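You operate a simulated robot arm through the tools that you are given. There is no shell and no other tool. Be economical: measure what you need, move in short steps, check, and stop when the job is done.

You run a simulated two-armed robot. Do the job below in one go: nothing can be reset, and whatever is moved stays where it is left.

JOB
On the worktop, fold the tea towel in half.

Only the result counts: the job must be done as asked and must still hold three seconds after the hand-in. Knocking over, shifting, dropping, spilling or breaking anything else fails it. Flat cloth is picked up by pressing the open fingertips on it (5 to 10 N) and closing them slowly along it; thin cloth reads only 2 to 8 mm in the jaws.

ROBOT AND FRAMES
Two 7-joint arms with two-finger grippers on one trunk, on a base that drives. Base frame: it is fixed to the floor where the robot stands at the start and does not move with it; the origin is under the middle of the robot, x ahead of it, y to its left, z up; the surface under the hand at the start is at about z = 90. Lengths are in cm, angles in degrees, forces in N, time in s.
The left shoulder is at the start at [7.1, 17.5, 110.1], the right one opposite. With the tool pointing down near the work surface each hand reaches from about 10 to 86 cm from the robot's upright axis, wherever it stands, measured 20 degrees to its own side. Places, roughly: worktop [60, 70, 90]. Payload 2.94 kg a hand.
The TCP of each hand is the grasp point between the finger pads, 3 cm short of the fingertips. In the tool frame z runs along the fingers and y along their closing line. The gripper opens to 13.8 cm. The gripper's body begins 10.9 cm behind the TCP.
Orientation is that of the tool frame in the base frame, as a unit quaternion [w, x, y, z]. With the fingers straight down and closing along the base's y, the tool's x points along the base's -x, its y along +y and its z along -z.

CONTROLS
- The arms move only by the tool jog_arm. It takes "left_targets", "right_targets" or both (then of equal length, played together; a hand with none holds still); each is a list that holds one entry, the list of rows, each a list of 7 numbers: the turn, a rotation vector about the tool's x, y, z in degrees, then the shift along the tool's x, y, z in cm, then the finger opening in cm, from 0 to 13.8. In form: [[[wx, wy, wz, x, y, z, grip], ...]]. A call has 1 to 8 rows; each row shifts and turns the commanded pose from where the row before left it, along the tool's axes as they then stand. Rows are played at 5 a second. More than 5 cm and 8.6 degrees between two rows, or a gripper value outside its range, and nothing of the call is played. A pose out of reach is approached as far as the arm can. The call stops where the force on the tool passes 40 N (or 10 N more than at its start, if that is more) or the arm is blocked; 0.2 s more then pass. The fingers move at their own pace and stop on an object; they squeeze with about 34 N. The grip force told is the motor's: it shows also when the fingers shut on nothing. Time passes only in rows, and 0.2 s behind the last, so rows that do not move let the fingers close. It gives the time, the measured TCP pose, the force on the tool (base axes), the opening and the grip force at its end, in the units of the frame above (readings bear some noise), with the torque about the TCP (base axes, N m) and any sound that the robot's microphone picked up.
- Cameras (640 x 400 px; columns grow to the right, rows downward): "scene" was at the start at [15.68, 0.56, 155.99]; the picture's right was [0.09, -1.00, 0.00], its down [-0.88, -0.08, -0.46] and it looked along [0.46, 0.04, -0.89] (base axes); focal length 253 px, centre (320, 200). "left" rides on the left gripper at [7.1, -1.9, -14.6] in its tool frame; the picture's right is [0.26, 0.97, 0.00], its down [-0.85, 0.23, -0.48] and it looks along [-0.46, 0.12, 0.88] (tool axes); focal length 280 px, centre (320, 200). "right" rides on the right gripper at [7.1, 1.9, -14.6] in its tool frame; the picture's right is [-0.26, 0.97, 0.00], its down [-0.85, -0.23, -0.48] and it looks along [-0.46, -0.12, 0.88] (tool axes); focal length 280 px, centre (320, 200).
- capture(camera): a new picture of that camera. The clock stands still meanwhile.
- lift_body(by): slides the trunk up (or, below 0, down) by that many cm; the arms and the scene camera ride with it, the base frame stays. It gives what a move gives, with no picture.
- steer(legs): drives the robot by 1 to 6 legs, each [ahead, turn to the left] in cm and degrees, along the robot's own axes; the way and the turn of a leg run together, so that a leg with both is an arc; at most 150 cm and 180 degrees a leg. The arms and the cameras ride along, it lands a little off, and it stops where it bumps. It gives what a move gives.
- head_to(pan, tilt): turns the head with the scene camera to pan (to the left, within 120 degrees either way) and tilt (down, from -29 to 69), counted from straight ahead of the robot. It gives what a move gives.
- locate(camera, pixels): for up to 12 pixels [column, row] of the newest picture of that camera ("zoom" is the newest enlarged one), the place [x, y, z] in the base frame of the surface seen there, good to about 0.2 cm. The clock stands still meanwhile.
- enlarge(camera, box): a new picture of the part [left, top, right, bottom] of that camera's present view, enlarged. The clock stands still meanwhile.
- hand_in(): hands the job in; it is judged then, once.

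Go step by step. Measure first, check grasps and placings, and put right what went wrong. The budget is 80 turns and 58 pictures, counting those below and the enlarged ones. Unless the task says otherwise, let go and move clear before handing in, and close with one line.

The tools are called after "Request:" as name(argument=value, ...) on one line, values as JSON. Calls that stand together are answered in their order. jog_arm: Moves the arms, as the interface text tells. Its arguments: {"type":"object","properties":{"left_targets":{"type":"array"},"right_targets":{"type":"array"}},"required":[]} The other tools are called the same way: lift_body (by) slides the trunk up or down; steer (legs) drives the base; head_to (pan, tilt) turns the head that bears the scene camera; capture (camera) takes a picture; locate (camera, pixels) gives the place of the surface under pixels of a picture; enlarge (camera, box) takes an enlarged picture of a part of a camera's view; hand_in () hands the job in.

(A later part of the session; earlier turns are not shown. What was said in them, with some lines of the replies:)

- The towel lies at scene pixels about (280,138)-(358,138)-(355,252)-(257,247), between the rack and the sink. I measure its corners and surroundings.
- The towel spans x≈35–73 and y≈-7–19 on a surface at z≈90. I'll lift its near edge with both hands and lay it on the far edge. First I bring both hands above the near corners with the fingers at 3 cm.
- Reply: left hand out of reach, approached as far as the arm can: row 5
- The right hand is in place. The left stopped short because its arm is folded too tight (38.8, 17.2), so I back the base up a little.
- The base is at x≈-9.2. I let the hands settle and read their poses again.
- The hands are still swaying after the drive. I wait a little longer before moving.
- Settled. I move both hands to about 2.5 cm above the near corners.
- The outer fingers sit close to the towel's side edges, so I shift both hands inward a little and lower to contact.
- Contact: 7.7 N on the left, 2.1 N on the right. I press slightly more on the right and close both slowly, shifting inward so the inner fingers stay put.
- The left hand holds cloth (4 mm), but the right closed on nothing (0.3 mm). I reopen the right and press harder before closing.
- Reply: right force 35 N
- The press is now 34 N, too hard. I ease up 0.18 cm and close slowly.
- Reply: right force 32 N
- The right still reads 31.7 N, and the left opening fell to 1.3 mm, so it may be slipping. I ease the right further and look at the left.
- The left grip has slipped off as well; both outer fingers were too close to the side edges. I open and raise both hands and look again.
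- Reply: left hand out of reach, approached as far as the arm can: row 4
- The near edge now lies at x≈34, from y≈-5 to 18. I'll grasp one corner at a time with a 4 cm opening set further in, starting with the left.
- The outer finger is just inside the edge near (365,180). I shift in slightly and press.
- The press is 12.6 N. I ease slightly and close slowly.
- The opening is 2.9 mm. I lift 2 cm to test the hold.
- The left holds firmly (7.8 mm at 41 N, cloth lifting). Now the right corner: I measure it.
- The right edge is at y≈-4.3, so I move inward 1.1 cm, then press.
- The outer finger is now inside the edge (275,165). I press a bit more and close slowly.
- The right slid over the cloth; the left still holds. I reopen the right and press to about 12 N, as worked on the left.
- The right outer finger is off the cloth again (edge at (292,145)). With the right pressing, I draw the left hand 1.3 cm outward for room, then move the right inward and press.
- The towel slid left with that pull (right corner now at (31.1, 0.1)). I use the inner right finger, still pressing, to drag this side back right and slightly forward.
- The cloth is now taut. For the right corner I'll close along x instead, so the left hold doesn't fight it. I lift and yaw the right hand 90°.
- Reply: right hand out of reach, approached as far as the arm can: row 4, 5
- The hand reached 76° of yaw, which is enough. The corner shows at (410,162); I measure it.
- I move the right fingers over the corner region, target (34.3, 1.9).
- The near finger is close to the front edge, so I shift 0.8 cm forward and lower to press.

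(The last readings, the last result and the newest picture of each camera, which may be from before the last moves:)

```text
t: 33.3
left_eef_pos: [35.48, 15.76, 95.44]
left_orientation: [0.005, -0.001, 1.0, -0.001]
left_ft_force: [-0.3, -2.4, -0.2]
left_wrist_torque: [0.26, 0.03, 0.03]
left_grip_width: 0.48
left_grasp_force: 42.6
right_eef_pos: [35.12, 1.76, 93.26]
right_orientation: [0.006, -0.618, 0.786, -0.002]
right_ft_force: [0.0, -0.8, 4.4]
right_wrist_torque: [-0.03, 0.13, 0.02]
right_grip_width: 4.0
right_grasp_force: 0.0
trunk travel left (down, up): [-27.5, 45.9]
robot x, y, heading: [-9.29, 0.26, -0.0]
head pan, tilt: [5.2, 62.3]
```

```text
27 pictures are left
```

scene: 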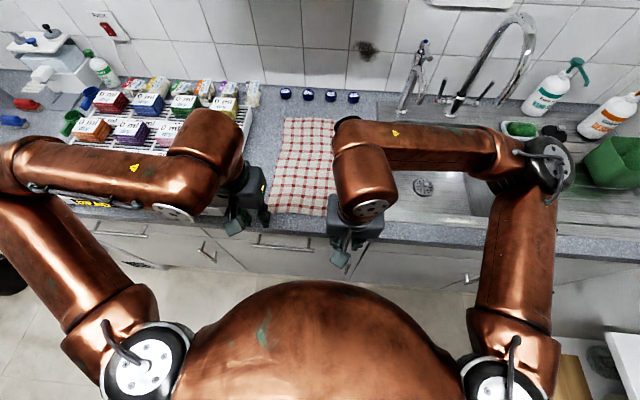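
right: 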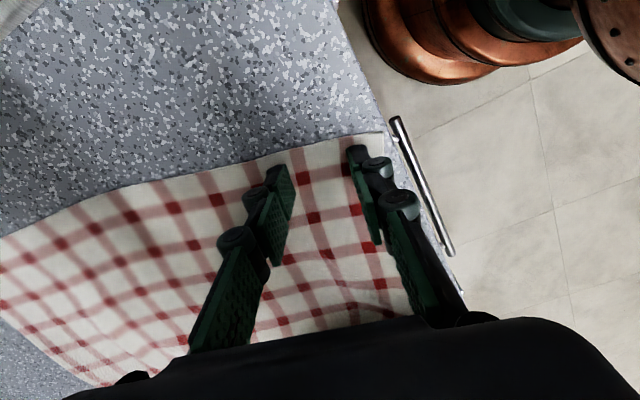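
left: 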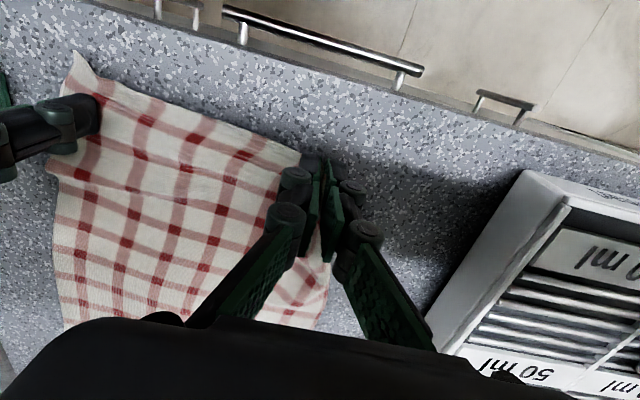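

Both fingers are on the cloth. I press slightly more and close slowly.

Request:
jog_arm(right_targets=[[[0, 0, 0, 0, 0, 0.14, 4], [0, 0, 0, 0, 0, 0, 3.5], [0, 0, 0, 0, 0, 0, 3.0], [0, 0, 0, 0, 0, 0, 2.4], [0, 0, 0, 0, 0, 0, 1.8], [0, 0, 0, 0, 0, 0, 1.2], [0, 0, 0, 0, 0, 0, 0.6], [0, 0, 0, 0, 0, 0, 0]]])

Request:
capture(camera="right")

```text
t: 35.1
left_eef_pos: [35.58, 15.76, 95.48]
left_orientation: [0.006, -0.002, 1.0, 0.0]
left_ft_force: [0.5, -0.6, 5.5]
left_wrist_torque: [-0.01, -0.05, 0.03]
left_grip_width: 0.0
left_grasp_force: 29.5
right_eef_pos: [34.99, 1.81, 92.9]
right_orientation: [0.005, -0.617, 0.787, -0.003]
right_ft_force: [1.1, -0.6, 8.5]
right_wrist_torque: [-0.01, -0.04, -0.01]
right_grip_width: 0.22
right_grasp_force: 25.7
trunk travel left (down, up): [-27.5, 45.9]
robot x, y, heading: [-9.2, -0.06, 0.1]
head pan, tilt: [5.2, 62.3]
```

```text
26 pictures are left
```

right: 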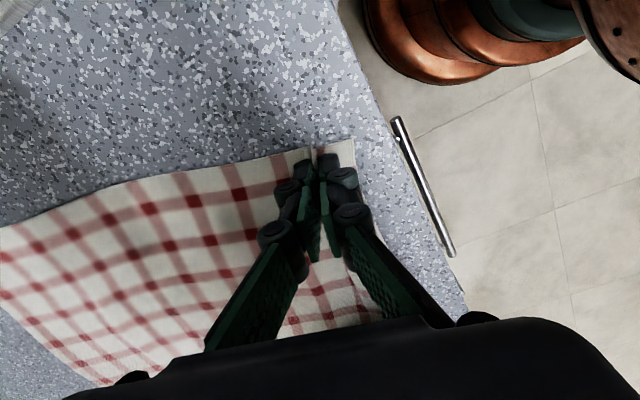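

The pinch has gathered cloth (seen at (318,152)). I test by lifting 2.2 cm.

Request:
jog_arm(right_targets=[[[0, 0, 0, 0, 0, 0, 0], [0, 0, 0, 0, 0, -0.7, 0], [0, 0, 0, 0, 0, -0.9, 0], [0, 0, 0, 0, 0, -0.9, 0], [0, 0, 0, 0, 0, 0, 0]]])

Request:
capture(camera="right")

Request:
capture(camera="left")

```text
t: 36.3
left_eef_pos: [35.55, 15.92, 95.51]
left_orientation: [0.006, -0.002, 1.0, 0.0]
left_ft_force: [0.4, 0.3, -1.4]
left_wrist_torque: [0.0, 0.03, -0.03]
left_grip_width: 0.55
left_grasp_force: 44.0
right_eef_pos: [34.95, 1.81, 95.41]
right_orientation: [0.004, -0.618, 0.786, -0.002]
right_ft_force: [-0.6, 0.3, -1.4]
right_wrist_torque: [-0.01, -0.15, -0.03]
right_grip_width: 0.69
right_grasp_force: 42.7
trunk travel left (down, up): [-27.5, 45.9]
robot x, y, heading: [-9.29, 0.22, -0.1]
head pan, tilt: [5.2, 62.3]
```

```text
25 pictures are left
```

right: 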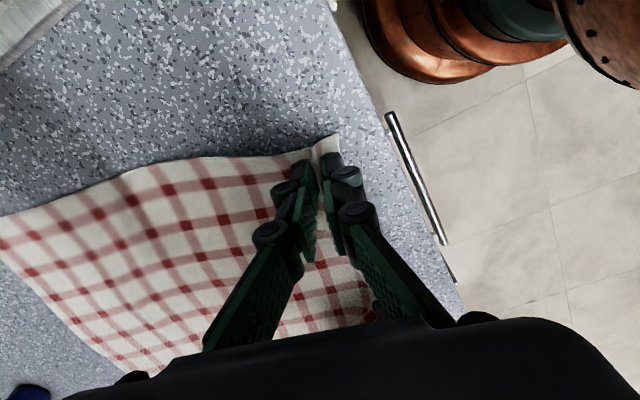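

```text
24 pictures are left
```

left: 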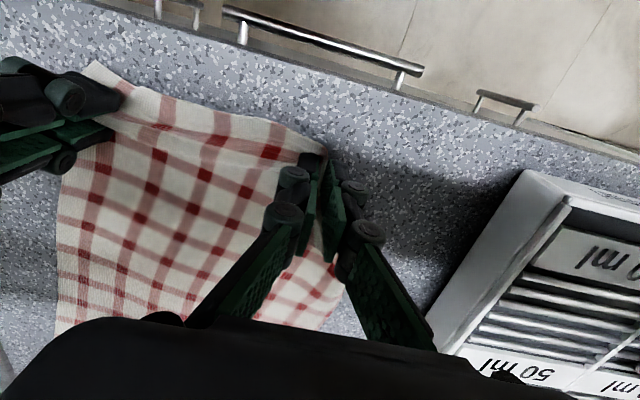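

Both hands hold the cloth. I raise both, move forward a little and spread the right hand outward 2 cm, then look.

Request:
jog_arm(left_targets=[[[0, 0, 0, -0.7, 0, -1.2, 0], [0, 0, 0, -0.7, 0, -1.2, 0], [0, 0, 0, -0.8, 0, -1.2, 0], [0, 0, 0, -0.8, 0, -1.2, 0], [0, 0, 0, 0, 0, 0, 0]]], right_targets=[[[0, 0, 0, 0.31, -0.85, -1.2, 0], [0, 0, 0, 0.31, -0.85, -1.2, 0], [0, 0, 0, 0.31, -0.85, -1.2, 0], [0, 0, 0, 0.31, -0.85, -1.2, 0], [0, 0, 0, 0, 0, 0, 0]]])

Request:
capture(camera="scene")

Request:
capture(camera="left")

```text
t: 37.5
left_eef_pos: [38.41, 15.7, 100.21]
left_orientation: [0.004, -0.002, 1.0, -0.001]
left_ft_force: [-3.6, -0.2, 1.1]
left_wrist_torque: [-0.08, 0.07, 0.0]
left_grip_width: 0.0
left_grasp_force: 23.2
right_eef_pos: [37.47, 0.0, 99.5]
right_orientation: [0.005, -0.616, 0.788, -0.001]
right_ft_force: [2.8, 0.5, 10.9]
right_wrist_torque: [0.12, -0.17, -0.03]
right_grip_width: 0.01
right_grasp_force: 27.5
right hand out of reach, approached as far as the arm can: row 4
trunk travel left (down, up): [-27.5, 45.9]
robot x, y, heading: [-8.93, -0.04, 0.2]
head pan, tilt: [5.2, 62.3]
```

```text
23 pictures are left
```

scene: 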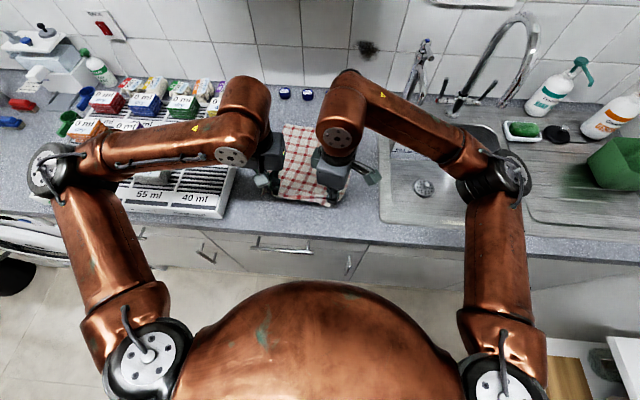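

```text
22 pictures are left
```

left: 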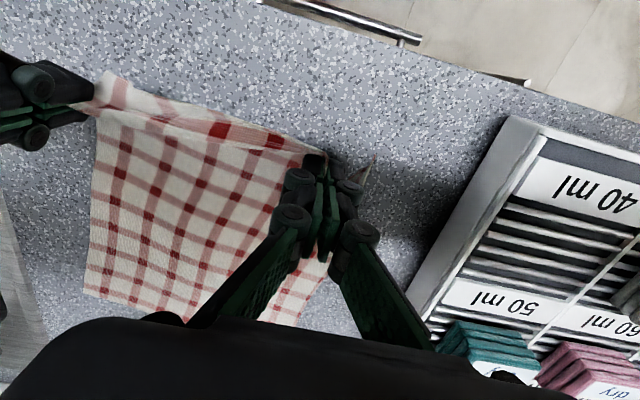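

Both corners are held off the surface. I relax the right yaw by 25° for reach while raising, then carry both hands forward to x≈50.

Request:
jog_arm(left_targets=[[[0, 0, 0, 0, 0, -1.2, 0], [0, 0, 0, 0, 0, -1.2, 0], [0, 0, 0, 0, 0, -1.2, 0], [0, 0, 0, -2.8, 0, -0.9, 0], [0, 0, 0, -2.8, 0, -0.9, 0], [0, 0, 0, -2.8, 0, -0.9, 0], [0, 0, 0, -2.8, 0, -0.9, 0], [0, 0, 0, 0, 0, 0, 0]]], right_targets=[[[0, 0, 8.5, 0, 0, -1.3, 0], [0, 0, 8.5, 0, 0, -1.3, 0], [0, 0, 8.5, 0, 0, -1.3, 0], [0, 0, 0, -1.62, -2.55, -0.9, 0], [0, 0, 0, -1.62, -2.55, -0.9, 0], [0, 0, 0, -1.62, -2.55, -0.9, 0], [0, 0, 0, -1.62, -2.55, -0.9, 0], [0, 0, 0, 0, 0, 0, 0]]])

Request:
capture(camera="scene")

Request:
capture(camera="left")

```text
t: 39.3
left_eef_pos: [49.49, 15.95, 107.44]
left_orientation: [0.005, -0.002, 1.0, 0.0]
left_ft_force: [0.4, 1.3, 5.2]
left_wrist_torque: [-0.25, 0.01, -0.02]
left_grip_width: 0.05
left_grasp_force: 32.6
right_eef_pos: [49.55, -1.48, 107.22]
right_orientation: [0.005, -0.43, 0.903, -0.001]
right_ft_force: [0.3, 1.1, -1.3]
right_wrist_torque: [0.0, -0.07, -0.02]
right_grip_width: 0.33
right_grasp_force: 29.9
trunk travel left (down, up): [-27.5, 45.9]
robot x, y, heading: [-8.93, -0.07, 0.1]
head pan, tilt: [5.2, 62.3]
```

```text
21 pictures are left
```

scene: 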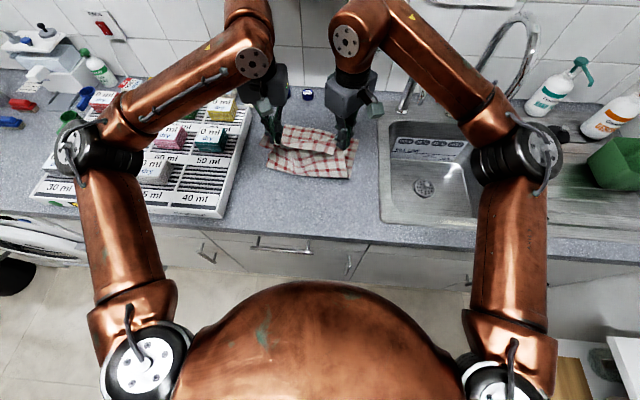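

```text
20 pictures are left
```

left: 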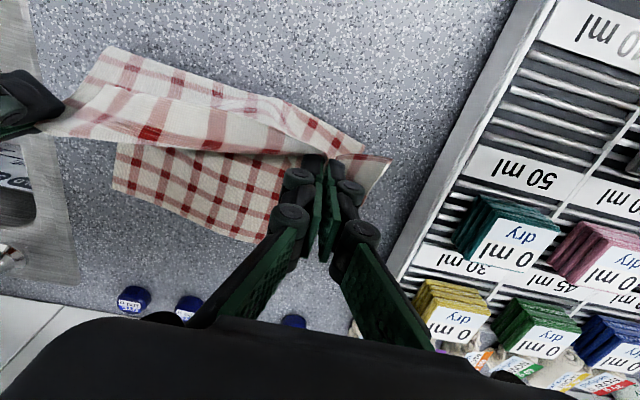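

The towel hangs well from both hands, with the lower half on the counter. I measure the far edge and the front of the hanging part.

Request:
locate(camera="left", pixels=[[262, 242], [114, 188], [120, 148], [190, 215], [108, 48], [200, 82], [300, 105], [362, 148], [385, 160]])

Request:
enlarge(camera="scene", box=[240, 80, 400, 200])

```text
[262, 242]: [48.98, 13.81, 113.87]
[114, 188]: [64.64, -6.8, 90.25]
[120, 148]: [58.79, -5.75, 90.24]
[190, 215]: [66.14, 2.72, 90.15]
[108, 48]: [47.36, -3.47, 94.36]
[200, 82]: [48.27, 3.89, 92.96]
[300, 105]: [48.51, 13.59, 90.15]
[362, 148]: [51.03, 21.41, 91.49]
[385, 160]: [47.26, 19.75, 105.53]
```

```text
3.33 times, centred on (320, 140) of scene
```

zoom: 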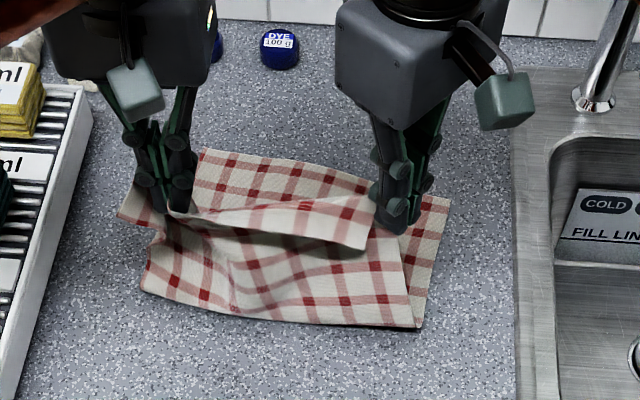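

Request:
locate(camera="zoom", pixels=[[204, 151], [449, 200], [300, 165], [370, 182], [140, 290], [422, 326], [280, 318], [130, 215]])

```text
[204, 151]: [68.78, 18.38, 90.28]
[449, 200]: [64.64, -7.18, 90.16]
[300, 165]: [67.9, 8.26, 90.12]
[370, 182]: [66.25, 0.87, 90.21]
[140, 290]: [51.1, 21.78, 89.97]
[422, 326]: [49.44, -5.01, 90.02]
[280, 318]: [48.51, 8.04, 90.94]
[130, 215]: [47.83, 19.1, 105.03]
```

The far edge runs from (68.8, 18.4) to (64.6, -7.2), slightly turned, and the fold is near x≈48–51. I carry both hands forward over the far edge, matching that slant and descending.

Request:
jog_arm(left_targets=[[[0, 0, 0, -3.4, -0.28, 0, 0], [0, 0, 0, -3.4, -0.28, 1, 0], [0, 0, 0, -3.4, -0.28, 2, 0], [0, 0, 0, -3.4, -0.28, 3, 0], [0, 0, 0, -3.4, -0.28, 3, 0], [0, 0, 0, 0, 0, 0, 0], [0, 0, 0, 0, 0, 0, 0]]], right_targets=[[[0, 0, 0, -1.45, -2.42, 0, 0], [0, 0, 0, -1.45, -2.42, 1, 0], [0, 0, 0, -1.45, -2.42, 2, 0], [0, 0, 0, -1.45, -2.42, 3, 0], [0, 0, 0, -1.45, -2.42, 3, 0], [0, 0, 0, 0, 0, 0, 0], [0, 0, 0, 0, 0, 0, 0]]])

Request:
enlarge(camera="scene", box=[240, 80, 400, 200])

Request:
capture(camera="left")

```text
t: 40.9
left_eef_pos: [66.37, 14.59, 98.61]
left_orientation: [0.005, -0.001, 1.0, 0.0]
left_ft_force: [0.1, -0.7, -2.7]
left_wrist_torque: [0.03, -0.09, 0.01]
left_grip_width: 0.0
left_grasp_force: 25.8
right_eef_pos: [51.17, -2.01, 105.55]
right_orientation: [0.006, -0.426, 0.905, 0.0]
right_ft_force: [-0.4, -0.3, -0.2]
right_wrist_torque: [0.03, -0.02, 0.01]
right_grip_width: 0.11
right_grasp_force: 30.9
right hand out of reach, approached as far as the arm can: row 1, 2, 3, 4, 5
trunk travel left (down, up): [-27.5, 45.9]
robot x, y, heading: [-8.99, 0.39, -0.2]
head pan, tilt: [5.2, 62.3]
```

```text
3.33 times, centred on (320, 140) of scene
```

zoom: 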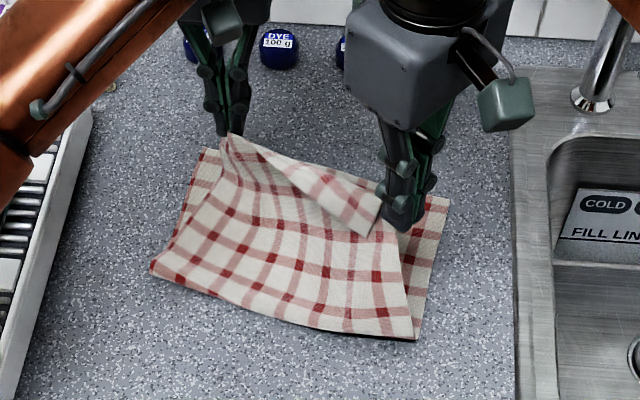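

```text
17 pictures are left
```

left: 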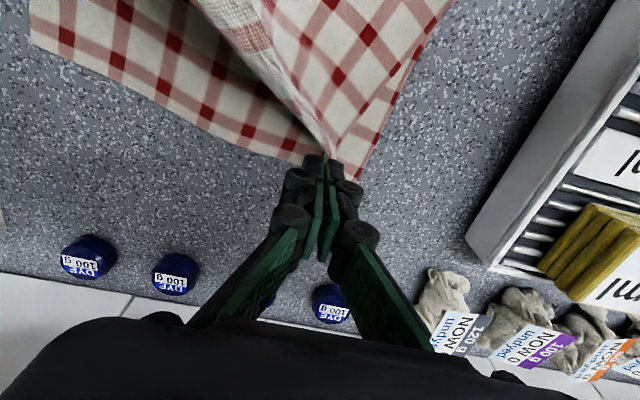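

The left side is in place, but the right hand stopped at x=51 at its wrist limit. I undo the remaining yaw of the right hand and then move it on.

Request:
jog_arm(right_targets=[[[0, 0, 8.5, 0, 0, 0, 0], [0, 0, 8.5, 0, 0, 0, 0], [0, 0, 8.5, 0, 0, 0, 0], [0, 0, 8.5, 0, 0, 0, 0], [0, 0, 8.5, 0, 0, 0, 0], [0, 0, 8, 0, 0, 0, 0], [0, 0, 0, 0, 0, 0, 0]]])

Request:
jog_arm(right_targets=[[[0, 0, 0, -2.3, -0.3, 0.4, 0], [0, 0, 0, -2.3, -0.3, 1, 0], [0, 0, 0, -2.4, -0.3, 1.5, 0], [0, 0, 0, -2.4, -0.3, 2, 0], [0, 0, 0, -2.4, -0.3, 2, 0], [0, 0, 0, 0, 0, 0, 0], [0, 0, 0, 0, 0, 0, 0]]])

Request:
enlarge(camera="scene", box=[240, 80, 400, 200])

Request:
capture(camera="right")

```text
t: 42.5
left_eef_pos: [66.63, 14.72, 98.45]
left_orientation: [0.004, -0.001, 1.0, 0.0]
left_ft_force: [-0.6, -1.3, 2.1]
left_wrist_torque: [-0.05, 0.01, 0.0]
left_grip_width: 0.0
left_grasp_force: 30.2
right_eef_pos: [51.3, -2.03, 105.5]
right_orientation: [0.005, -0.002, 1.0, 0.001]
right_ft_force: [1.1, 0.4, 0.2]
right_wrist_torque: [0.04, 0.01, 0.03]
right_grip_width: 0.04
right_grasp_force: 30.1
trunk travel left (down, up): [-27.5, 45.9]
robot x, y, heading: [-9.11, -0.04, 0.1]
head pan, tilt: [5.2, 62.3]
```

```text
t: 44.1
left_eef_pos: [66.73, 14.64, 98.49]
left_orientation: [0.005, -0.002, 1.0, -0.001]
left_ft_force: [-0.3, 0.4, -1.2]
left_wrist_torque: [-0.03, -0.02, 0.01]
left_grip_width: 0.24
left_grasp_force: 36.1
right_eef_pos: [63.14, -3.48, 98.47]
right_orientation: [0.005, -0.003, 1.0, 0.001]
right_ft_force: [-0.2, -0.6, 0.0]
right_wrist_torque: [0.0, 0.01, 0.04]
right_grip_width: 0.06
right_grasp_force: 30.2
trunk travel left (down, up): [-27.5, 45.9]
robot x, y, heading: [-9.21, -0.5, 0.0]
head pan, tilt: [5.2, 62.3]
```

```text
3.33 times, centred on (320, 140) of scene
```

zoom: 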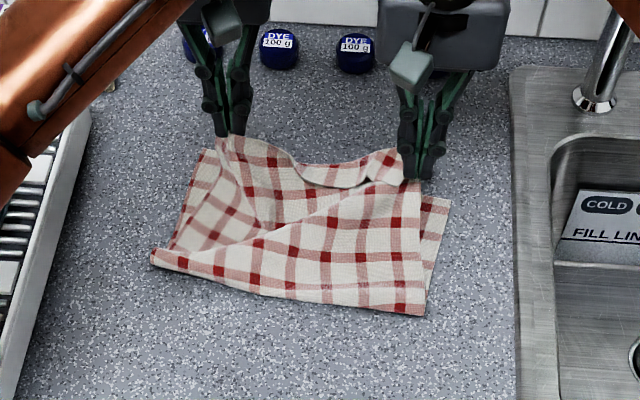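

```text
15 pictures are left
```

right: 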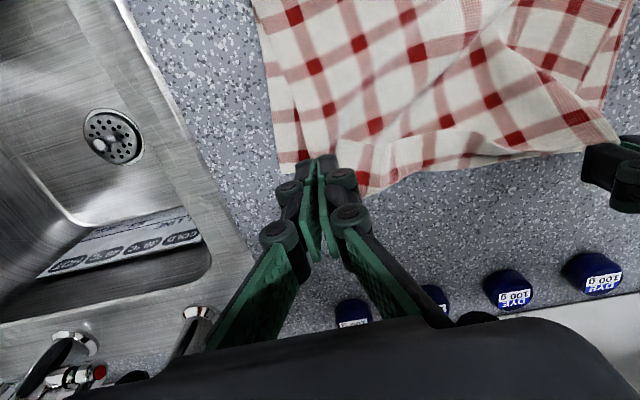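

Both corners are over the far edge. I spread the hands slightly, lower them nearly to the counter and open gently to let the gathers out.

Request:
jog_arm(left_targets=[[[0, 0, 0, -0.3, 0.5, 1.5, 0], [0, 0, 0, -0.3, 0.5, 1.5, 0], [0, 0, 0, 0, 0, 1.2, 0], [0, 0, 0, 0, 0, 0.6, 0], [0, 0, 0, 0, 0, 0, 0.5], [0, 0, 0, 0, 0, 0, 1.2], [0, 0, 0, 0, 0, 0, 2], [0, 0, 0, 0, 0, 0, 2.5]]], right_targets=[[[0, 0, 0, -0.4, -0.6, 1.5, 0], [0, 0, 0, -0.4, -0.6, 1.5, 0], [0, 0, 0, 0, -0.5, 1.2, 0], [0, 0, 0, 0, 0, 0.6, 0], [0, 0, 0, 0, 0, 0, 0.5], [0, 0, 0, 0, 0, 0, 1.2], [0, 0, 0, 0, 0, 0, 2], [0, 0, 0, 0, 0, 0, 2.5]]])

Request:
enlarge(camera="scene", box=[240, 80, 400, 200])

Request:
capture(camera="left")

```text
t: 45.9
left_eef_pos: [67.68, 15.69, 93.84]
left_orientation: [0.004, -0.001, 1.0, 0.0]
left_ft_force: [-0.2, -0.5, 0.5]
left_wrist_torque: [0.01, -0.04, 0.0]
left_grip_width: 2.47
left_grasp_force: 0.0
right_eef_pos: [64.18, -5.09, 93.74]
right_orientation: [0.003, -0.003, 1.0, 0.0]
right_ft_force: [-0.7, 0.6, -0.3]
right_wrist_torque: [0.0, -0.04, 0.0]
right_grip_width: 2.49
right_grasp_force: 0.2
trunk travel left (down, up): [-27.5, 45.9]
robot x, y, heading: [-9.43, -0.19, 0.1]
head pan, tilt: [5.2, 62.3]
```

```text
3.33 times, centred on (320, 140) of scene
```

zoom: 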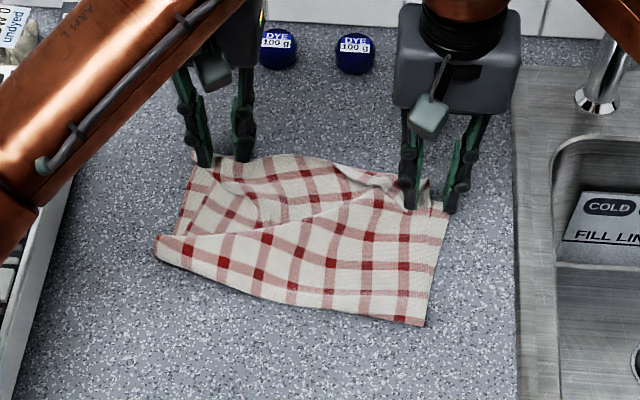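

```text
13 pictures are left
```

left: 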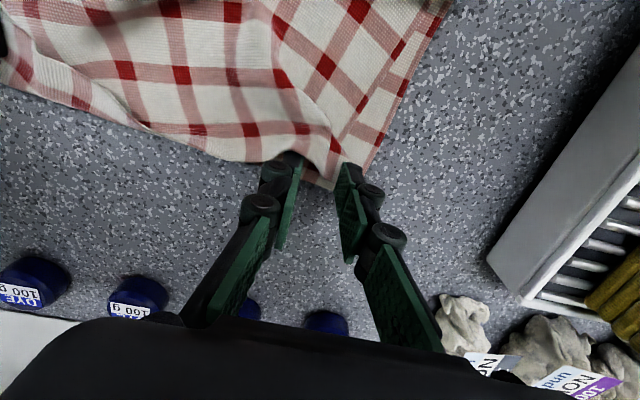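

Very close. I raise both hands straight up clear and inspect the fold from above.

Request:
jog_arm(left_targets=[[[0, 0, 0, 0, 0, -1, 3], [0, 0, 0, 0, 0, -3, 3], [0, 0, 0, 0, 2, -4, 3], [0, 0, 0, 0, 3, -4, 3], [0, 0, 0, 0, 3, -3, 3], [0, 0, 0, 0, 0, 0, 3]]], right_targets=[[[0, 0, 0, 0, 0, -1, 3], [0, 0, 0, 0, 0, -3, 3], [0, 0, 0, 0, -2, -4, 3], [0, 0, 0, 0, -3, -4, 3], [0, 0, 0, 0, -3, -3, 3], [0, 0, 0, 0, 0, 0, 3]]])

Request:
enlarge(camera="scene", box=[240, 80, 400, 200])

Request:
capture(camera="left")

```text
t: 46.8
left_eef_pos: [66.69, 18.08, 103.53]
left_orientation: [0.022, -0.013, 1.0, -0.014]
left_ft_force: [-0.7, 1.1, -1.1]
left_wrist_torque: [-0.18, 0.0, 0.02]
left_grip_width: 2.99
left_grasp_force: 0.1
right_eef_pos: [62.64, -7.97, 103.52]
right_orientation: [0.014, 0.007, 1.0, 0.001]
right_ft_force: [-0.5, -1.2, -0.1]
right_wrist_torque: [0.12, 0.01, 0.0]
right_grip_width: 2.98
right_grasp_force: 0.1
trunk travel left (down, up): [-27.5, 45.9]
robot x, y, heading: [-8.96, -0.32, 0.3]
head pan, tilt: [5.2, 62.3]
stopped in row 4 (left hand): the arm was blocked; the commanded pose is now the measured one
```

```text
3.33 times, centred on (320, 140) of scene
```

zoom: 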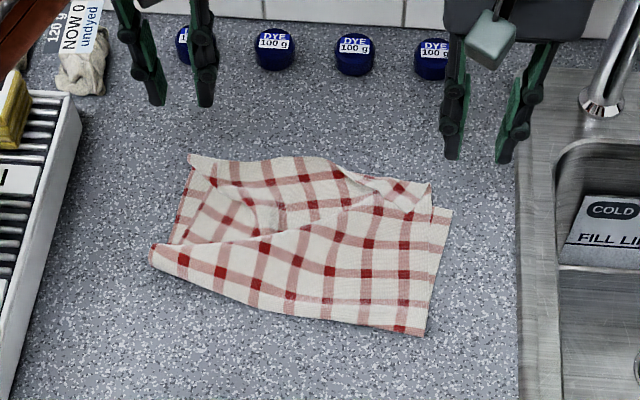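

```text
11 pictures are left
```

left: 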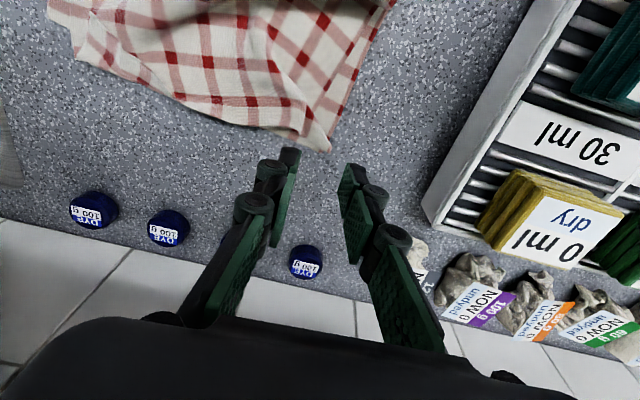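

The near edge now lies on the far edge; one diagonal wrinkle remains from zoom (155,250) to (375,195). I measure the corners and the wrinkle height, and look at the whole scene.

Request:
locate(camera="zoom", pixels=[[190, 156], [152, 252], [425, 332], [450, 210], [430, 186], [300, 158], [260, 235], [340, 205], [370, 180], [220, 220], [350, 290], [172, 242]])

Request:
capture(camera="scene")

```text
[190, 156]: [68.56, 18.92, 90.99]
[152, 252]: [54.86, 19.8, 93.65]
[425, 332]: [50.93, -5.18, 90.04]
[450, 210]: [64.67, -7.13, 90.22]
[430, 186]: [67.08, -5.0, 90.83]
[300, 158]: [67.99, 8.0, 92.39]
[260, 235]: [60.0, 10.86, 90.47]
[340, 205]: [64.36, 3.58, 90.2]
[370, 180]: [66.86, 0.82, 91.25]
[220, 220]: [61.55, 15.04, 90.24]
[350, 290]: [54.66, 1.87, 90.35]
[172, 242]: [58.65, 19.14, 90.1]
```

```text
10 pictures are left
```

scene: 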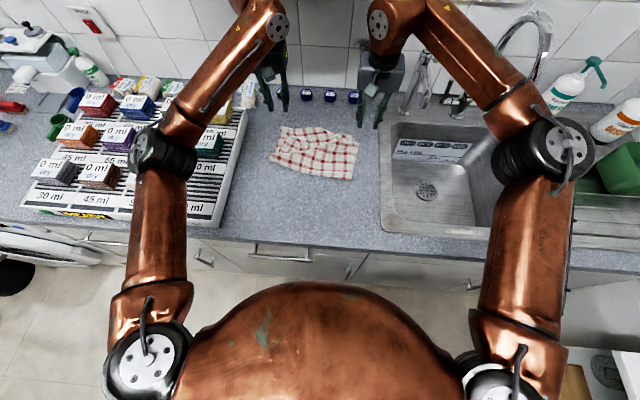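

The folded towel measures about 26 × 16 cm and everything else is where it was. The front-left of the fold is puffed up to z≈93.6, so I press it down gently with the left hand.

Request:
jog_arm(left_targets=[[[0, 0, 0, 3.4, -0.7, 0, 5], [0, 0, 0, 3.4, -0.7, 0, 5], [0, 0, 0, 3.2, -0.7, 1, 5], [0, 0, 0, 0, 0, 3, 5], [0, 0, 0, 0, 0, 3, 5], [0, 0, 0, 0, 0, 2, 5], [0, 0, 0, 0, 0, 1.0, 5], [0, 0, 0, 0, 0, 0, 5]]])

Request:
jog_arm(left_targets=[[[0, 0, 0, 0, 0, 0.15, 5], [0, 0, 0, 0, 0, 0, 5], [0, 0, 0, 0, 0, -2, 5], [0, 0, 0, -1, -3, -2, 5], [0, 0, 0, -1.5, -3, 0, 5], [0, 0, 0, 0, 0, 2, 5], [0, 0, 0, 0, 0, 1.9, 5], [0, 0, 0, 0, 0, 0, 5]]])

Request:
jog_arm(left_targets=[[[0, 0, 0, 0, 0, -2, 5], [0, 0, 0, -2, 1, -4, 5], [0, 0, 0, -4, 2, -4, 5], [0, 0, 0, -3, 2, 0, 5], [0, 0, 0, 0, 0, 0, 5]]])

Request:
enlarge(camera="scene", box=[240, 80, 400, 200])

```text
t: 47.1
left_eef_pos: [62.79, 18.4, 104.4]
left_orientation: [0.024, -0.026, 0.999, -0.01]
left_ft_force: [-0.2, 1.1, 0.2]
left_wrist_torque: [-0.14, 0.09, 0.01]
left_grip_width: 5.0
left_grasp_force: 0.0
right_eef_pos: [61.0, -8.99, 104.91]
right_orientation: [0.025, 0.03, 0.999, 0.005]
right_ft_force: [-1.1, 0.0, -5.4]
right_wrist_torque: [-0.04, -0.14, -0.05]
right_grip_width: 3.0
right_grasp_force: 0.0
trunk travel left (down, up): [-27.5, 45.9]
robot x, y, heading: [-9.41, -0.33, -0.1]
head pan, tilt: [5.2, 62.3]
stopped in row 1 (left hand): the arm was blocked; the commanded pose is now the measured one
```

```text
t: 47.4
left_eef_pos: [59.75, 19.84, 106.6]
left_orientation: [0.035, -0.058, 0.997, -0.022]
left_ft_force: [1.0, 1.3, -1.4]
left_wrist_torque: [-0.13, 0.02, -0.02]
left_grip_width: 5.01
left_grasp_force: 0.0
right_eef_pos: [58.67, -10.43, 108.19]
right_orientation: [0.045, 0.071, 0.996, 0.014]
right_ft_force: [-0.4, 0.3, -0.5]
right_wrist_torque: [0.06, 0.04, 0.03]
right_grip_width: 2.98
right_grasp_force: 0.0
trunk travel left (down, up): [-27.5, 45.9]
robot x, y, heading: [-9.0, 0.13, -0.2]
head pan, tilt: [5.2, 62.3]
stopped in row 1 (left hand): the arm was blocked; the commanded pose is now the measured one
```

```text
refused: row 3 steps farther than a row can; nothing moved
```

```text
3.33 times, centred on (320, 140) of scene
```

zoom: 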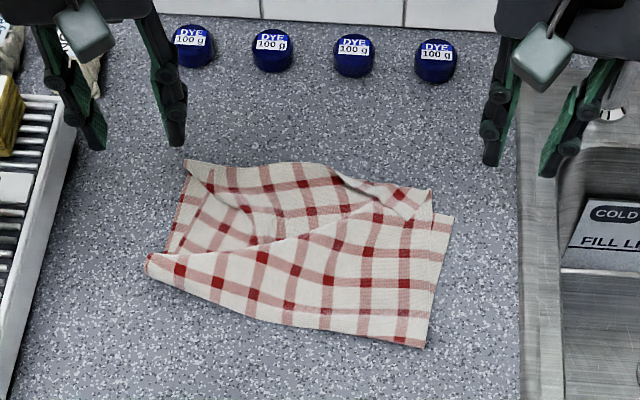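

The arm reports being blocked, and both hands are drifting up and back. I look at the whole scene before moving further.

Request:
capture(camera="scene")

```text
8 pictures are left
```

scene: 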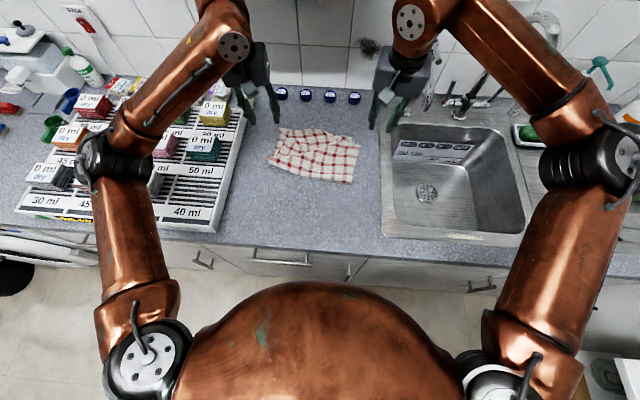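

Request:
locate(camera="scene", pixels=[[125, 160], [90, 160], [125, 200], [45, 175], [215, 225], [205, 150], [135, 250], [80, 130], [250, 250], [570, 170], [70, 150], [160, 180]])

Request:
jog_arm(left_targets=[[[0, 0, 0, 0, 0, 0, 5]]])

```text
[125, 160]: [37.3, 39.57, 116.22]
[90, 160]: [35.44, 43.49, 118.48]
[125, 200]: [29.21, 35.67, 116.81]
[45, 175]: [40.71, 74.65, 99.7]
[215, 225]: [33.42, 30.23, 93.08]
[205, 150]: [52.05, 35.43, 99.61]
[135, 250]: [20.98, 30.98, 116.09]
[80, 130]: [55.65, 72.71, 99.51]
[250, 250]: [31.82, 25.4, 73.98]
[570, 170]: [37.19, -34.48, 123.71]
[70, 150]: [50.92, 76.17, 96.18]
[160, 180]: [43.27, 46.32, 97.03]
```

```text
t: 47.8
left_eef_pos: [55.18, 20.09, 109.13]
left_orientation: [0.055, -0.08, 0.995, -0.036]
left_ft_force: [0.7, 0.1, -1.0]
left_wrist_torque: [-0.03, 0.09, -0.02]
left_grip_width: 4.99
left_grasp_force: 0.0
right_eef_pos: [54.3, -11.49, 111.13]
right_orientation: [0.07, 0.098, 0.992, 0.022]
right_ft_force: [0.8, -0.9, -0.8]
right_wrist_torque: [0.08, 0.07, -0.01]
right_grip_width: 2.99
right_grasp_force: 0.1
trunk travel left (down, up): [-27.5, 45.9]
robot x, y, heading: [-9.22, -0.28, -0.2]
head pan, tilt: [5.2, 62.3]
stopped in row 1 (left hand): the arm was blocked; the commanded pose is now the measured one
```

The elbow is well clear of the rack (z≈116 against 99). I let both arms hold still for a few rows to see whether they settle.

Request:
jog_arm(right_targets=[[[0, 0, 0, 0, 0, 0, 3], [0, 0, 0, 0, 0, 0, 3], [0, 0, 0, 0, 0, 0, 3]]])

Request:
jog_arm(left_targets=[[[0, 0, 0, 0, 0, 0, 5], [0, 0, 0, 0, 0, 0, 5]]], right_targets=[[[0, 0, 0, 0, 0, 0, 3], [0, 0, 0, 0, 0, 0, 3]]])

Request:
capture(camera="scene")

```text
t: 48.1
left_eef_pos: [48.69, 19.84, 111.62]
left_orientation: [0.09, -0.071, 0.993, -0.038]
left_ft_force: [2.1, 0.0, 0.2]
left_wrist_torque: [0.03, 0.18, -0.01]
left_grip_width: 5.0
left_grasp_force: 0.0
right_eef_pos: [47.48, -11.46, 113.54]
right_orientation: [0.1, 0.087, 0.991, 0.02]
right_ft_force: [1.7, -0.9, -1.1]
right_wrist_torque: [-0.04, 0.16, 0.05]
right_grip_width: 3.02
right_grasp_force: 0.0
trunk travel left (down, up): [-27.5, 45.9]
robot x, y, heading: [-9.11, 0.22, 0.1]
head pan, tilt: [5.2, 62.3]
stopped in row 1 (left hand): the arm was blocked; the commanded pose is now the measured one
```

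```text
t: 48.7
left_eef_pos: [52.18, 19.69, 110.18]
left_orientation: [0.072, -0.07, 0.994, -0.038]
left_ft_force: [-0.9, -0.3, -0.6]
left_wrist_torque: [0.0, -0.15, 0.04]
left_grip_width: 5.02
left_grasp_force: 0.0
right_eef_pos: [51.3, -11.21, 112.1]
right_orientation: [0.083, 0.088, 0.993, 0.02]
right_ft_force: [-1.2, -0.2, -0.4]
right_wrist_torque: [0.04, -0.09, 0.0]
right_grip_width: 3.0
right_grasp_force: 0.0
trunk travel left (down, up): [-27.5, 45.9]
robot x, y, heading: [-9.23, -0.06, 0.2]
head pan, tilt: [5.2, 62.3]
```

```text
7 pictures are left
```

scene: 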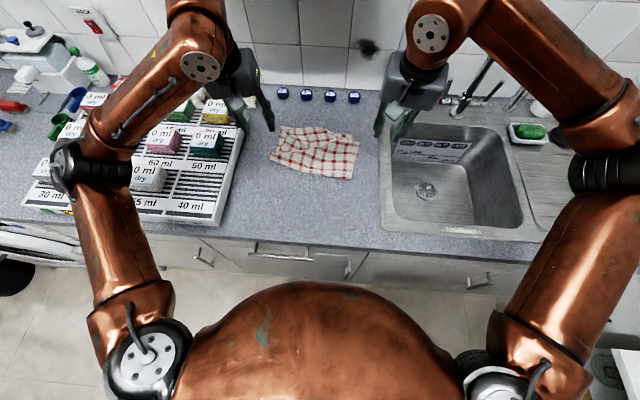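

The arms have settled and nothing was touched. I check the height of the fold.

Request:
enlarge(camera="scene", box=[250, 110, 380, 200])

Request:
jog_arm(left_targets=[[[0, 0, 0, 0, 0, 0, 5], [0, 0, 0, 0, 0, 0, 5]]])

```text
4.44 times, centred on (315, 155) of scene
```

zoom: 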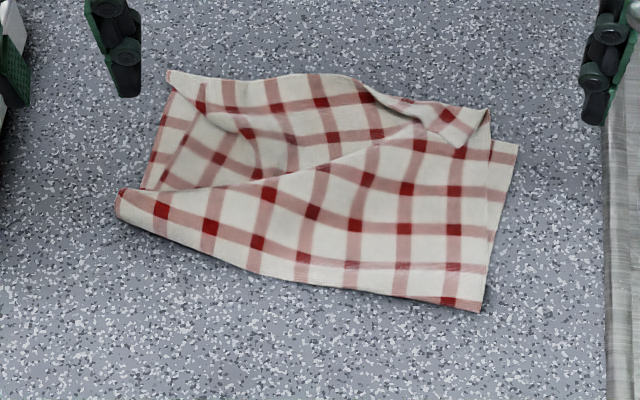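

```text
t: 49.3
left_eef_pos: [49.02, 19.85, 111.6]
left_orientation: [0.089, -0.071, 0.993, -0.037]
left_ft_force: [2.7, -0.3, 1.1]
left_wrist_torque: [-0.03, 0.23, -0.02]
left_grip_width: 4.99
left_grasp_force: 0.1
right_eef_pos: [47.77, -11.3, 113.44]
right_orientation: [0.099, 0.086, 0.991, 0.022]
right_ft_force: [2.3, -0.1, 0.5]
right_wrist_torque: [0.01, 0.21, 0.0]
right_grip_width: 2.96
right_grasp_force: 0.0
trunk travel left (down, up): [-27.5, 45.9]
robot x, y, heading: [-9.13, 0.04, 0.1]
head pan, tilt: [5.2, 62.3]
```

The towel is folded, but the front-left loop is still puffed. I wait for the slow sway to die out, then press it carefully.

Request:
jog_arm(left_targets=[[[0, 0, 0, 0, 0, 0, 4], [0, 0, 0, 0, 0, 0, 4], [0, 0, 0, 0, 0, 0, 4], [0, 0, 0, 0, 0, 0, 4], [0, 0, 0, 0, 0, 0, 4], [0, 0, 0, 0, 0, 0, 4], [0, 0, 0, 0, 0, 0, 4], [0, 0, 0, 0, 0, 0, 4]]])

Request:
jog_arm(left_targets=[[[0, 0, 0, 0, 0, 0, 4], [0, 0, 0, 0, 0, 0, 4], [0, 0, 0, 0, 0, 0, 4], [0, 0, 0, 0, 0, 0, 4]]])

Request:
locate(camera="zoom", pixels=[[122, 195], [150, 205], [130, 215], [200, 190], [250, 195], [300, 170], [260, 265], [410, 130], [435, 105], [478, 310], [310, 75], [235, 160]])

```text
t: 51.1
left_eef_pos: [50.51, 19.76, 110.98]
left_orientation: [0.08, -0.071, 0.994, -0.037]
left_ft_force: [0.6, -0.5, -0.8]
left_wrist_torque: [-0.02, 0.01, 0.02]
left_grip_width: 4.0
left_grasp_force: 0.1
right_eef_pos: [49.33, -11.19, 112.6]
right_orientation: [0.09, 0.087, 0.992, 0.022]
right_ft_force: [-0.2, -0.5, -0.8]
right_wrist_torque: [0.02, 0.05, -0.01]
right_grip_width: 3.0
right_grasp_force: 0.0
trunk travel left (down, up): [-27.5, 45.9]
robot x, y, heading: [-9.35, 0.09, 0.2]
head pan, tilt: [5.2, 62.3]
```

```text
t: 52.1
left_eef_pos: [50.55, 19.82, 110.88]
left_orientation: [0.079, -0.07, 0.994, -0.037]
left_ft_force: [0.0, 0.4, 0.6]
left_wrist_torque: [0.0, 0.02, -0.01]
left_grip_width: 4.01
left_grasp_force: 0.0
right_eef_pos: [49.6, -11.17, 112.64]
right_orientation: [0.091, 0.088, 0.992, 0.022]
right_ft_force: [-0.4, -1.0, -0.4]
right_wrist_torque: [0.0, -0.02, 0.0]
right_grip_width: 3.0
right_grasp_force: 0.0
trunk travel left (down, up): [-27.5, 45.9]
robot x, y, heading: [-9.02, -0.36, 0.2]
head pan, tilt: [5.2, 62.3]
```

```text
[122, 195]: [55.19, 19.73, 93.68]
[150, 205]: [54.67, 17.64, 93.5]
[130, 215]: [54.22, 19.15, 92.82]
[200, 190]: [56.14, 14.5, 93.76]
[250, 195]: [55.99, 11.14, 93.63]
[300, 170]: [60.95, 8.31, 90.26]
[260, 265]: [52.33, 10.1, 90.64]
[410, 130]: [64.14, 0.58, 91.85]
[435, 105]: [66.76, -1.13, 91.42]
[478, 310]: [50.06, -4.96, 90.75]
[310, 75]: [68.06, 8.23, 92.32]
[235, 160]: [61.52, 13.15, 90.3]
```

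Settled. The fold forms a crest along x≈55 (z≈93.7), y 11–20. I straighten the left hand and bring it down just behind the crest.

Request:
jog_arm(left_targets=[[[-2.1, 4.5, 4.0, 0, 0, 0, 4], [-2.1, 4.5, 4.0, 0, 0, 0, 4], [0, 0, 0, -1.5, -0.9, 0, 4], [0, 0, 0, -2, -1.3, 0, 4], [0, 0, 0, -2, -1.3, 0, 4], [0, 0, 0, -2, -1.3, 0, 4], [0, 0, 0, 0, 0, 0, 4], [0, 0, 0, 0, 0, 0, 4]]])

```text
t: 53.9
left_eef_pos: [57.98, 15.12, 110.68]
left_orientation: [0.0, -0.001, 1.0, 0.003]
left_ft_force: [-0.2, -0.3, -0.3]
left_wrist_torque: [-0.01, 0.0, 0.0]
left_grip_width: 3.98
left_grasp_force: 0.1
right_eef_pos: [49.43, -11.29, 112.63]
right_orientation: [0.09, 0.087, 0.992, 0.022]
right_ft_force: [0.5, 0.6, -0.6]
right_wrist_torque: [-0.01, 0.01, 0.0]
right_grip_width: 3.01
right_grasp_force: 0.1
trunk travel left (down, up): [-27.5, 45.9]
robot x, y, heading: [-9.62, 0.1, -0.2]
head pan, tilt: [5.2, 62.3]
```

Request:
jog_arm(left_targets=[[[0, 0, 0, -0.8, 0, 2.5, 4], [0, 0, 0, 0, 0, 3, 4], [0, 0, 0, 0, 0, 3, 4], [0, 0, 0, 0, 0, 3, 4], [0, 0, 0, 0, 0, 2.5, 4], [0, 0, 0, 0, 0, 1.5, 4], [0, 0, 0, 0, 0, 0.7, 4], [0, 0, 0, 0, 0, 0, 4]]])

Request:
jog_arm(left_targets=[[[0, 0, 0, 0.8, 0, 0, 4], [0, 0, 0, 0.8, 0, 0.1, 4], [0, 0, 0, 0.8, 0, 0.1, 4], [0, 0, 0, 0.8, 0, 0.1, 4], [0, 0, 0, 0.8, 0, 0.1, 4], [0, 0, 0, 0.8, 0, 0.1, 4], [0, 0, 0, 0, 0, 0, 4]]])

Request:
enlarge(camera="scene", box=[250, 110, 380, 200])

```text
t: 55.7
left_eef_pos: [58.82, 15.33, 94.6]
left_orientation: [0.0, -0.001, 1.0, 0.003]
left_ft_force: [-0.1, -0.5, 0.1]
left_wrist_torque: [0.02, 0.03, 0.0]
left_grip_width: 3.98
left_grasp_force: 0.0
right_eef_pos: [49.52, -11.29, 112.68]
right_orientation: [0.09, 0.087, 0.992, 0.021]
right_ft_force: [-0.9, -0.2, 0.4]
right_wrist_torque: [-0.02, 0.02, 0.0]
right_grip_width: 3.0
right_grasp_force: 0.1
trunk travel left (down, up): [-27.5, 45.9]
robot x, y, heading: [-8.87, -0.05, -0.0]
head pan, tilt: [5.2, 62.3]
```

```text
t: 57.3
left_eef_pos: [54.05, 15.15, 94.18]
left_orientation: [0.0, 0.0, 1.0, 0.002]
left_ft_force: [0.7, -0.3, -1.3]
left_wrist_torque: [0.01, 0.01, 0.01]
left_grip_width: 4.02
left_grasp_force: 0.1
right_eef_pos: [49.5, -11.21, 112.58]
right_orientation: [0.091, 0.087, 0.992, 0.021]
right_ft_force: [-1.0, 0.1, -0.2]
right_wrist_torque: [-0.01, -0.02, -0.01]
right_grip_width: 2.99
right_grasp_force: 0.1
trunk travel left (down, up): [-27.5, 45.9]
robot x, y, heading: [-9.29, -0.12, -0.2]
head pan, tilt: [5.2, 62.3]
```

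```text
4.44 times, centred on (315, 155) of scene
```

zoom: 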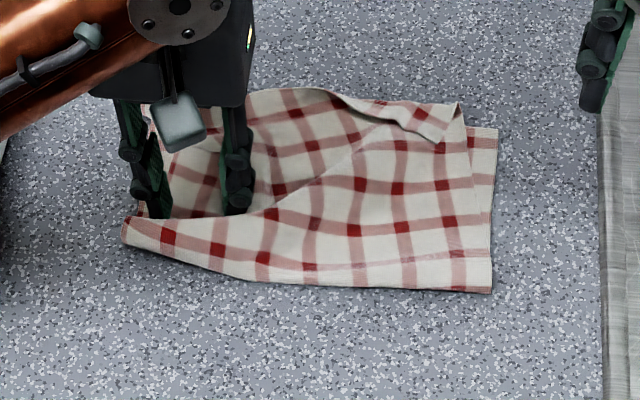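

The push straightened the front fold line. I push 1.2 cm more, then lift, move over the crest and press it down.

Request:
jog_arm(left_targets=[[[0, 0, 0, 0.6, 0, 0, 4], [0, 0, 0, 0.6, 0, 0, 4], [0, 0, 0, -0.6, 0, -1.5, 4], [0, 0, 0, 0, 0, -2.5, 4], [0, 0, 0, 1.0, 0, 0, 4], [0, 0, 0, 1.0, 0, 0, 4], [0, 0, 0, 0, 0, 1.5, 4], [0, 0, 0, 0, 0, 1.5, 4]]])

Request:
jog_arm(left_targets=[[[0, 0, 0, 0, 0, 1, 4], [0, 0, 0, 0, 0, 0.5, 4], [0, 0, 0, 0, 0, 0, 4], [0, 0, 0, 0, 0, -2, 4], [0, 0, 0, 0, 0, -3, 4], [0, 0, 0, 0, 0, -3, 4], [0, 0, 0, 0, 1.5, -3, 4], [0, 0, 0, 0, 0, 0, 4]]])

Request:
enlarge(camera="scene", box=[250, 110, 380, 200])

```text
t: 59.1
left_eef_pos: [51.43, 15.12, 95.09]
left_orientation: [0.001, 0.0, 1.0, 0.002]
left_ft_force: [-1.2, -0.2, -0.6]
left_wrist_torque: [-0.01, -0.03, 0.03]
left_grip_width: 4.02
left_grasp_force: 0.1
right_eef_pos: [49.49, -11.21, 112.78]
right_orientation: [0.091, 0.087, 0.992, 0.023]
right_ft_force: [0.2, 0.9, -0.6]
right_wrist_torque: [0.0, 0.02, 0.01]
right_grip_width: 3.01
right_grasp_force: 0.0
trunk travel left (down, up): [-27.5, 45.9]
robot x, y, heading: [-9.04, -0.03, -0.1]
head pan, tilt: [5.2, 62.3]
```

```text
t: 60.9
left_eef_pos: [51.41, 16.67, 104.83]
left_orientation: [-0.001, -0.001, 1.0, 0.003]
left_ft_force: [-0.3, 0.1, -0.3]
left_wrist_torque: [0.03, 0.03, 0.0]
left_grip_width: 3.99
left_grasp_force: 0.0
right_eef_pos: [49.48, -11.17, 112.55]
right_orientation: [0.09, 0.087, 0.992, 0.022]
right_ft_force: [-0.1, -0.5, -0.4]
right_wrist_torque: [0.01, -0.02, -0.01]
right_grip_width: 3.0
right_grasp_force: 0.0
trunk travel left (down, up): [-27.5, 45.9]
robot x, y, heading: [-9.16, 0.26, 0.1]
head pan, tilt: [5.2, 62.3]
```

```text
4.44 times, centred on (315, 155) of scene
```

zoom: 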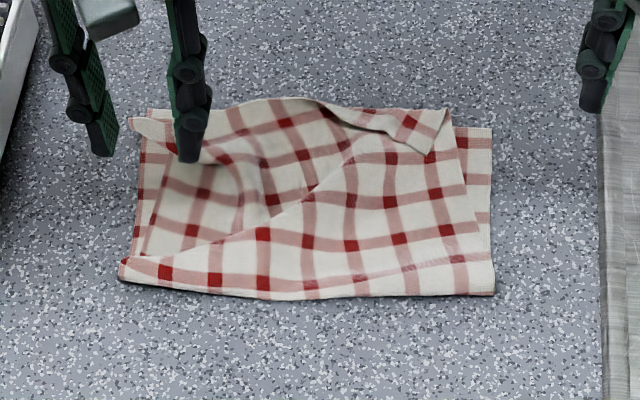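

The towel is now a neat half rectangle with its layers aligned. I raise the left hand clear and take a last check of size and surroundings.

Request:
jog_arm(left_targets=[[[0, 0, 0, 1, 1, -1.5, 4], [0, 0, 0, 1, 1, -1.5, 4], [0, 0, 0, 1, 0.5, -1.5, 4], [0, 0, 0, 0, 0, 0, 4], [0, 0, 0, 0, 0, 0, 4]]])

Request:
locate(camera="zoom", pixels=[[120, 265], [493, 293], [490, 130], [150, 110], [200, 255], [445, 110], [130, 122], [300, 100]])

Request:
capture(camera="scene")

```text
t: 62.1
left_eef_pos: [48.34, 18.94, 109.08]
left_orientation: [0.0, -0.001, 1.0, 0.003]
left_ft_force: [-0.3, 0.2, 0.4]
left_wrist_torque: [-0.01, -0.02, 0.0]
left_grip_width: 4.0
left_grasp_force: 0.1
right_eef_pos: [49.51, -11.24, 112.64]
right_orientation: [0.09, 0.086, 0.992, 0.022]
right_ft_force: [0.3, 0.9, 0.6]
right_wrist_torque: [0.01, -0.02, -0.01]
right_grip_width: 3.0
right_grasp_force: 0.1
trunk travel left (down, up): [-27.5, 45.9]
robot x, y, heading: [-9.04, -0.52, 0.0]
head pan, tilt: [5.2, 62.3]
```

```text
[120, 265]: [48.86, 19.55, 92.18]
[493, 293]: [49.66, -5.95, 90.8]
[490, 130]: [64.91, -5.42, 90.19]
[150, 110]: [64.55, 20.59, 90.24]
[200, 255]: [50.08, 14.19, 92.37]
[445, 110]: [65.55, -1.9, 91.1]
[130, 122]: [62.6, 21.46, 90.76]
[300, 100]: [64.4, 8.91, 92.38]
```

```text
3 pictures are left
```

scene: 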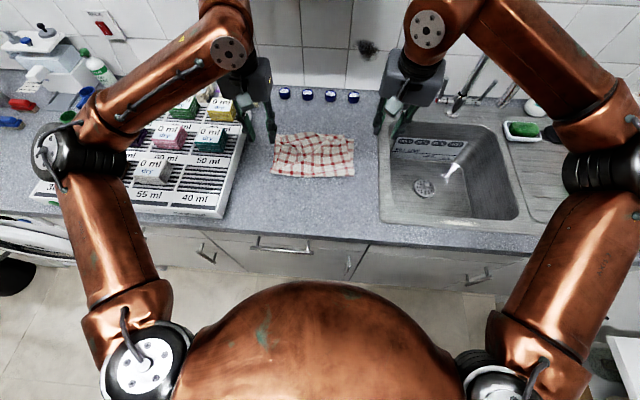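

The fold is good, about 26 × 16 cm and at most 2 cm high. There is something new in the sink at (455,165), so I look closer.

Request:
enlarge(camera="scene", box=[370, 20, 640, 240])

Request:
locate(camera="scene", pixels=[[455, 165], [468, 150], [447, 175], [460, 158], [425, 187]])

```text
1.82 times, centred on (505, 130) of scene
```

zoom: 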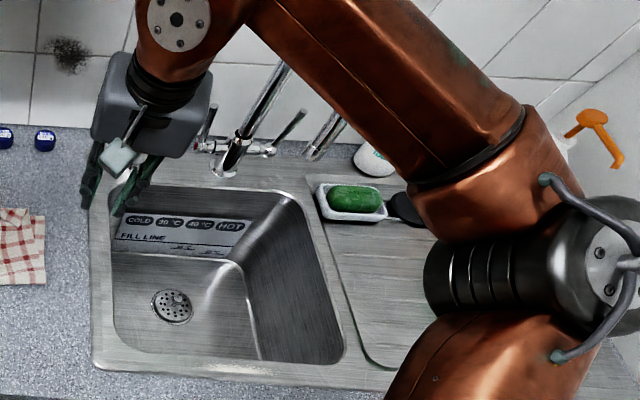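

```text
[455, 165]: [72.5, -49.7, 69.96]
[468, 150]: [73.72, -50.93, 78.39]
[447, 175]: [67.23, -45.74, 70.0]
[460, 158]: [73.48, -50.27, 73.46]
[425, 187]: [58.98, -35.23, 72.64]
```

The close view shows only a reflection on the sink wall, with no object there, and nothing else has moved. The towel is folded and both hands are clear, so I hand in.

Request:
hand_in()

```text
The job is handed in.
```

The tea towel is folded in half on the worktop, near edge brought over to the far edge. It now covers about 26 × 16 cm, with a few slight wrinkles up to about 2 cm high. Both hands are clear, and I saw nothing else moved.
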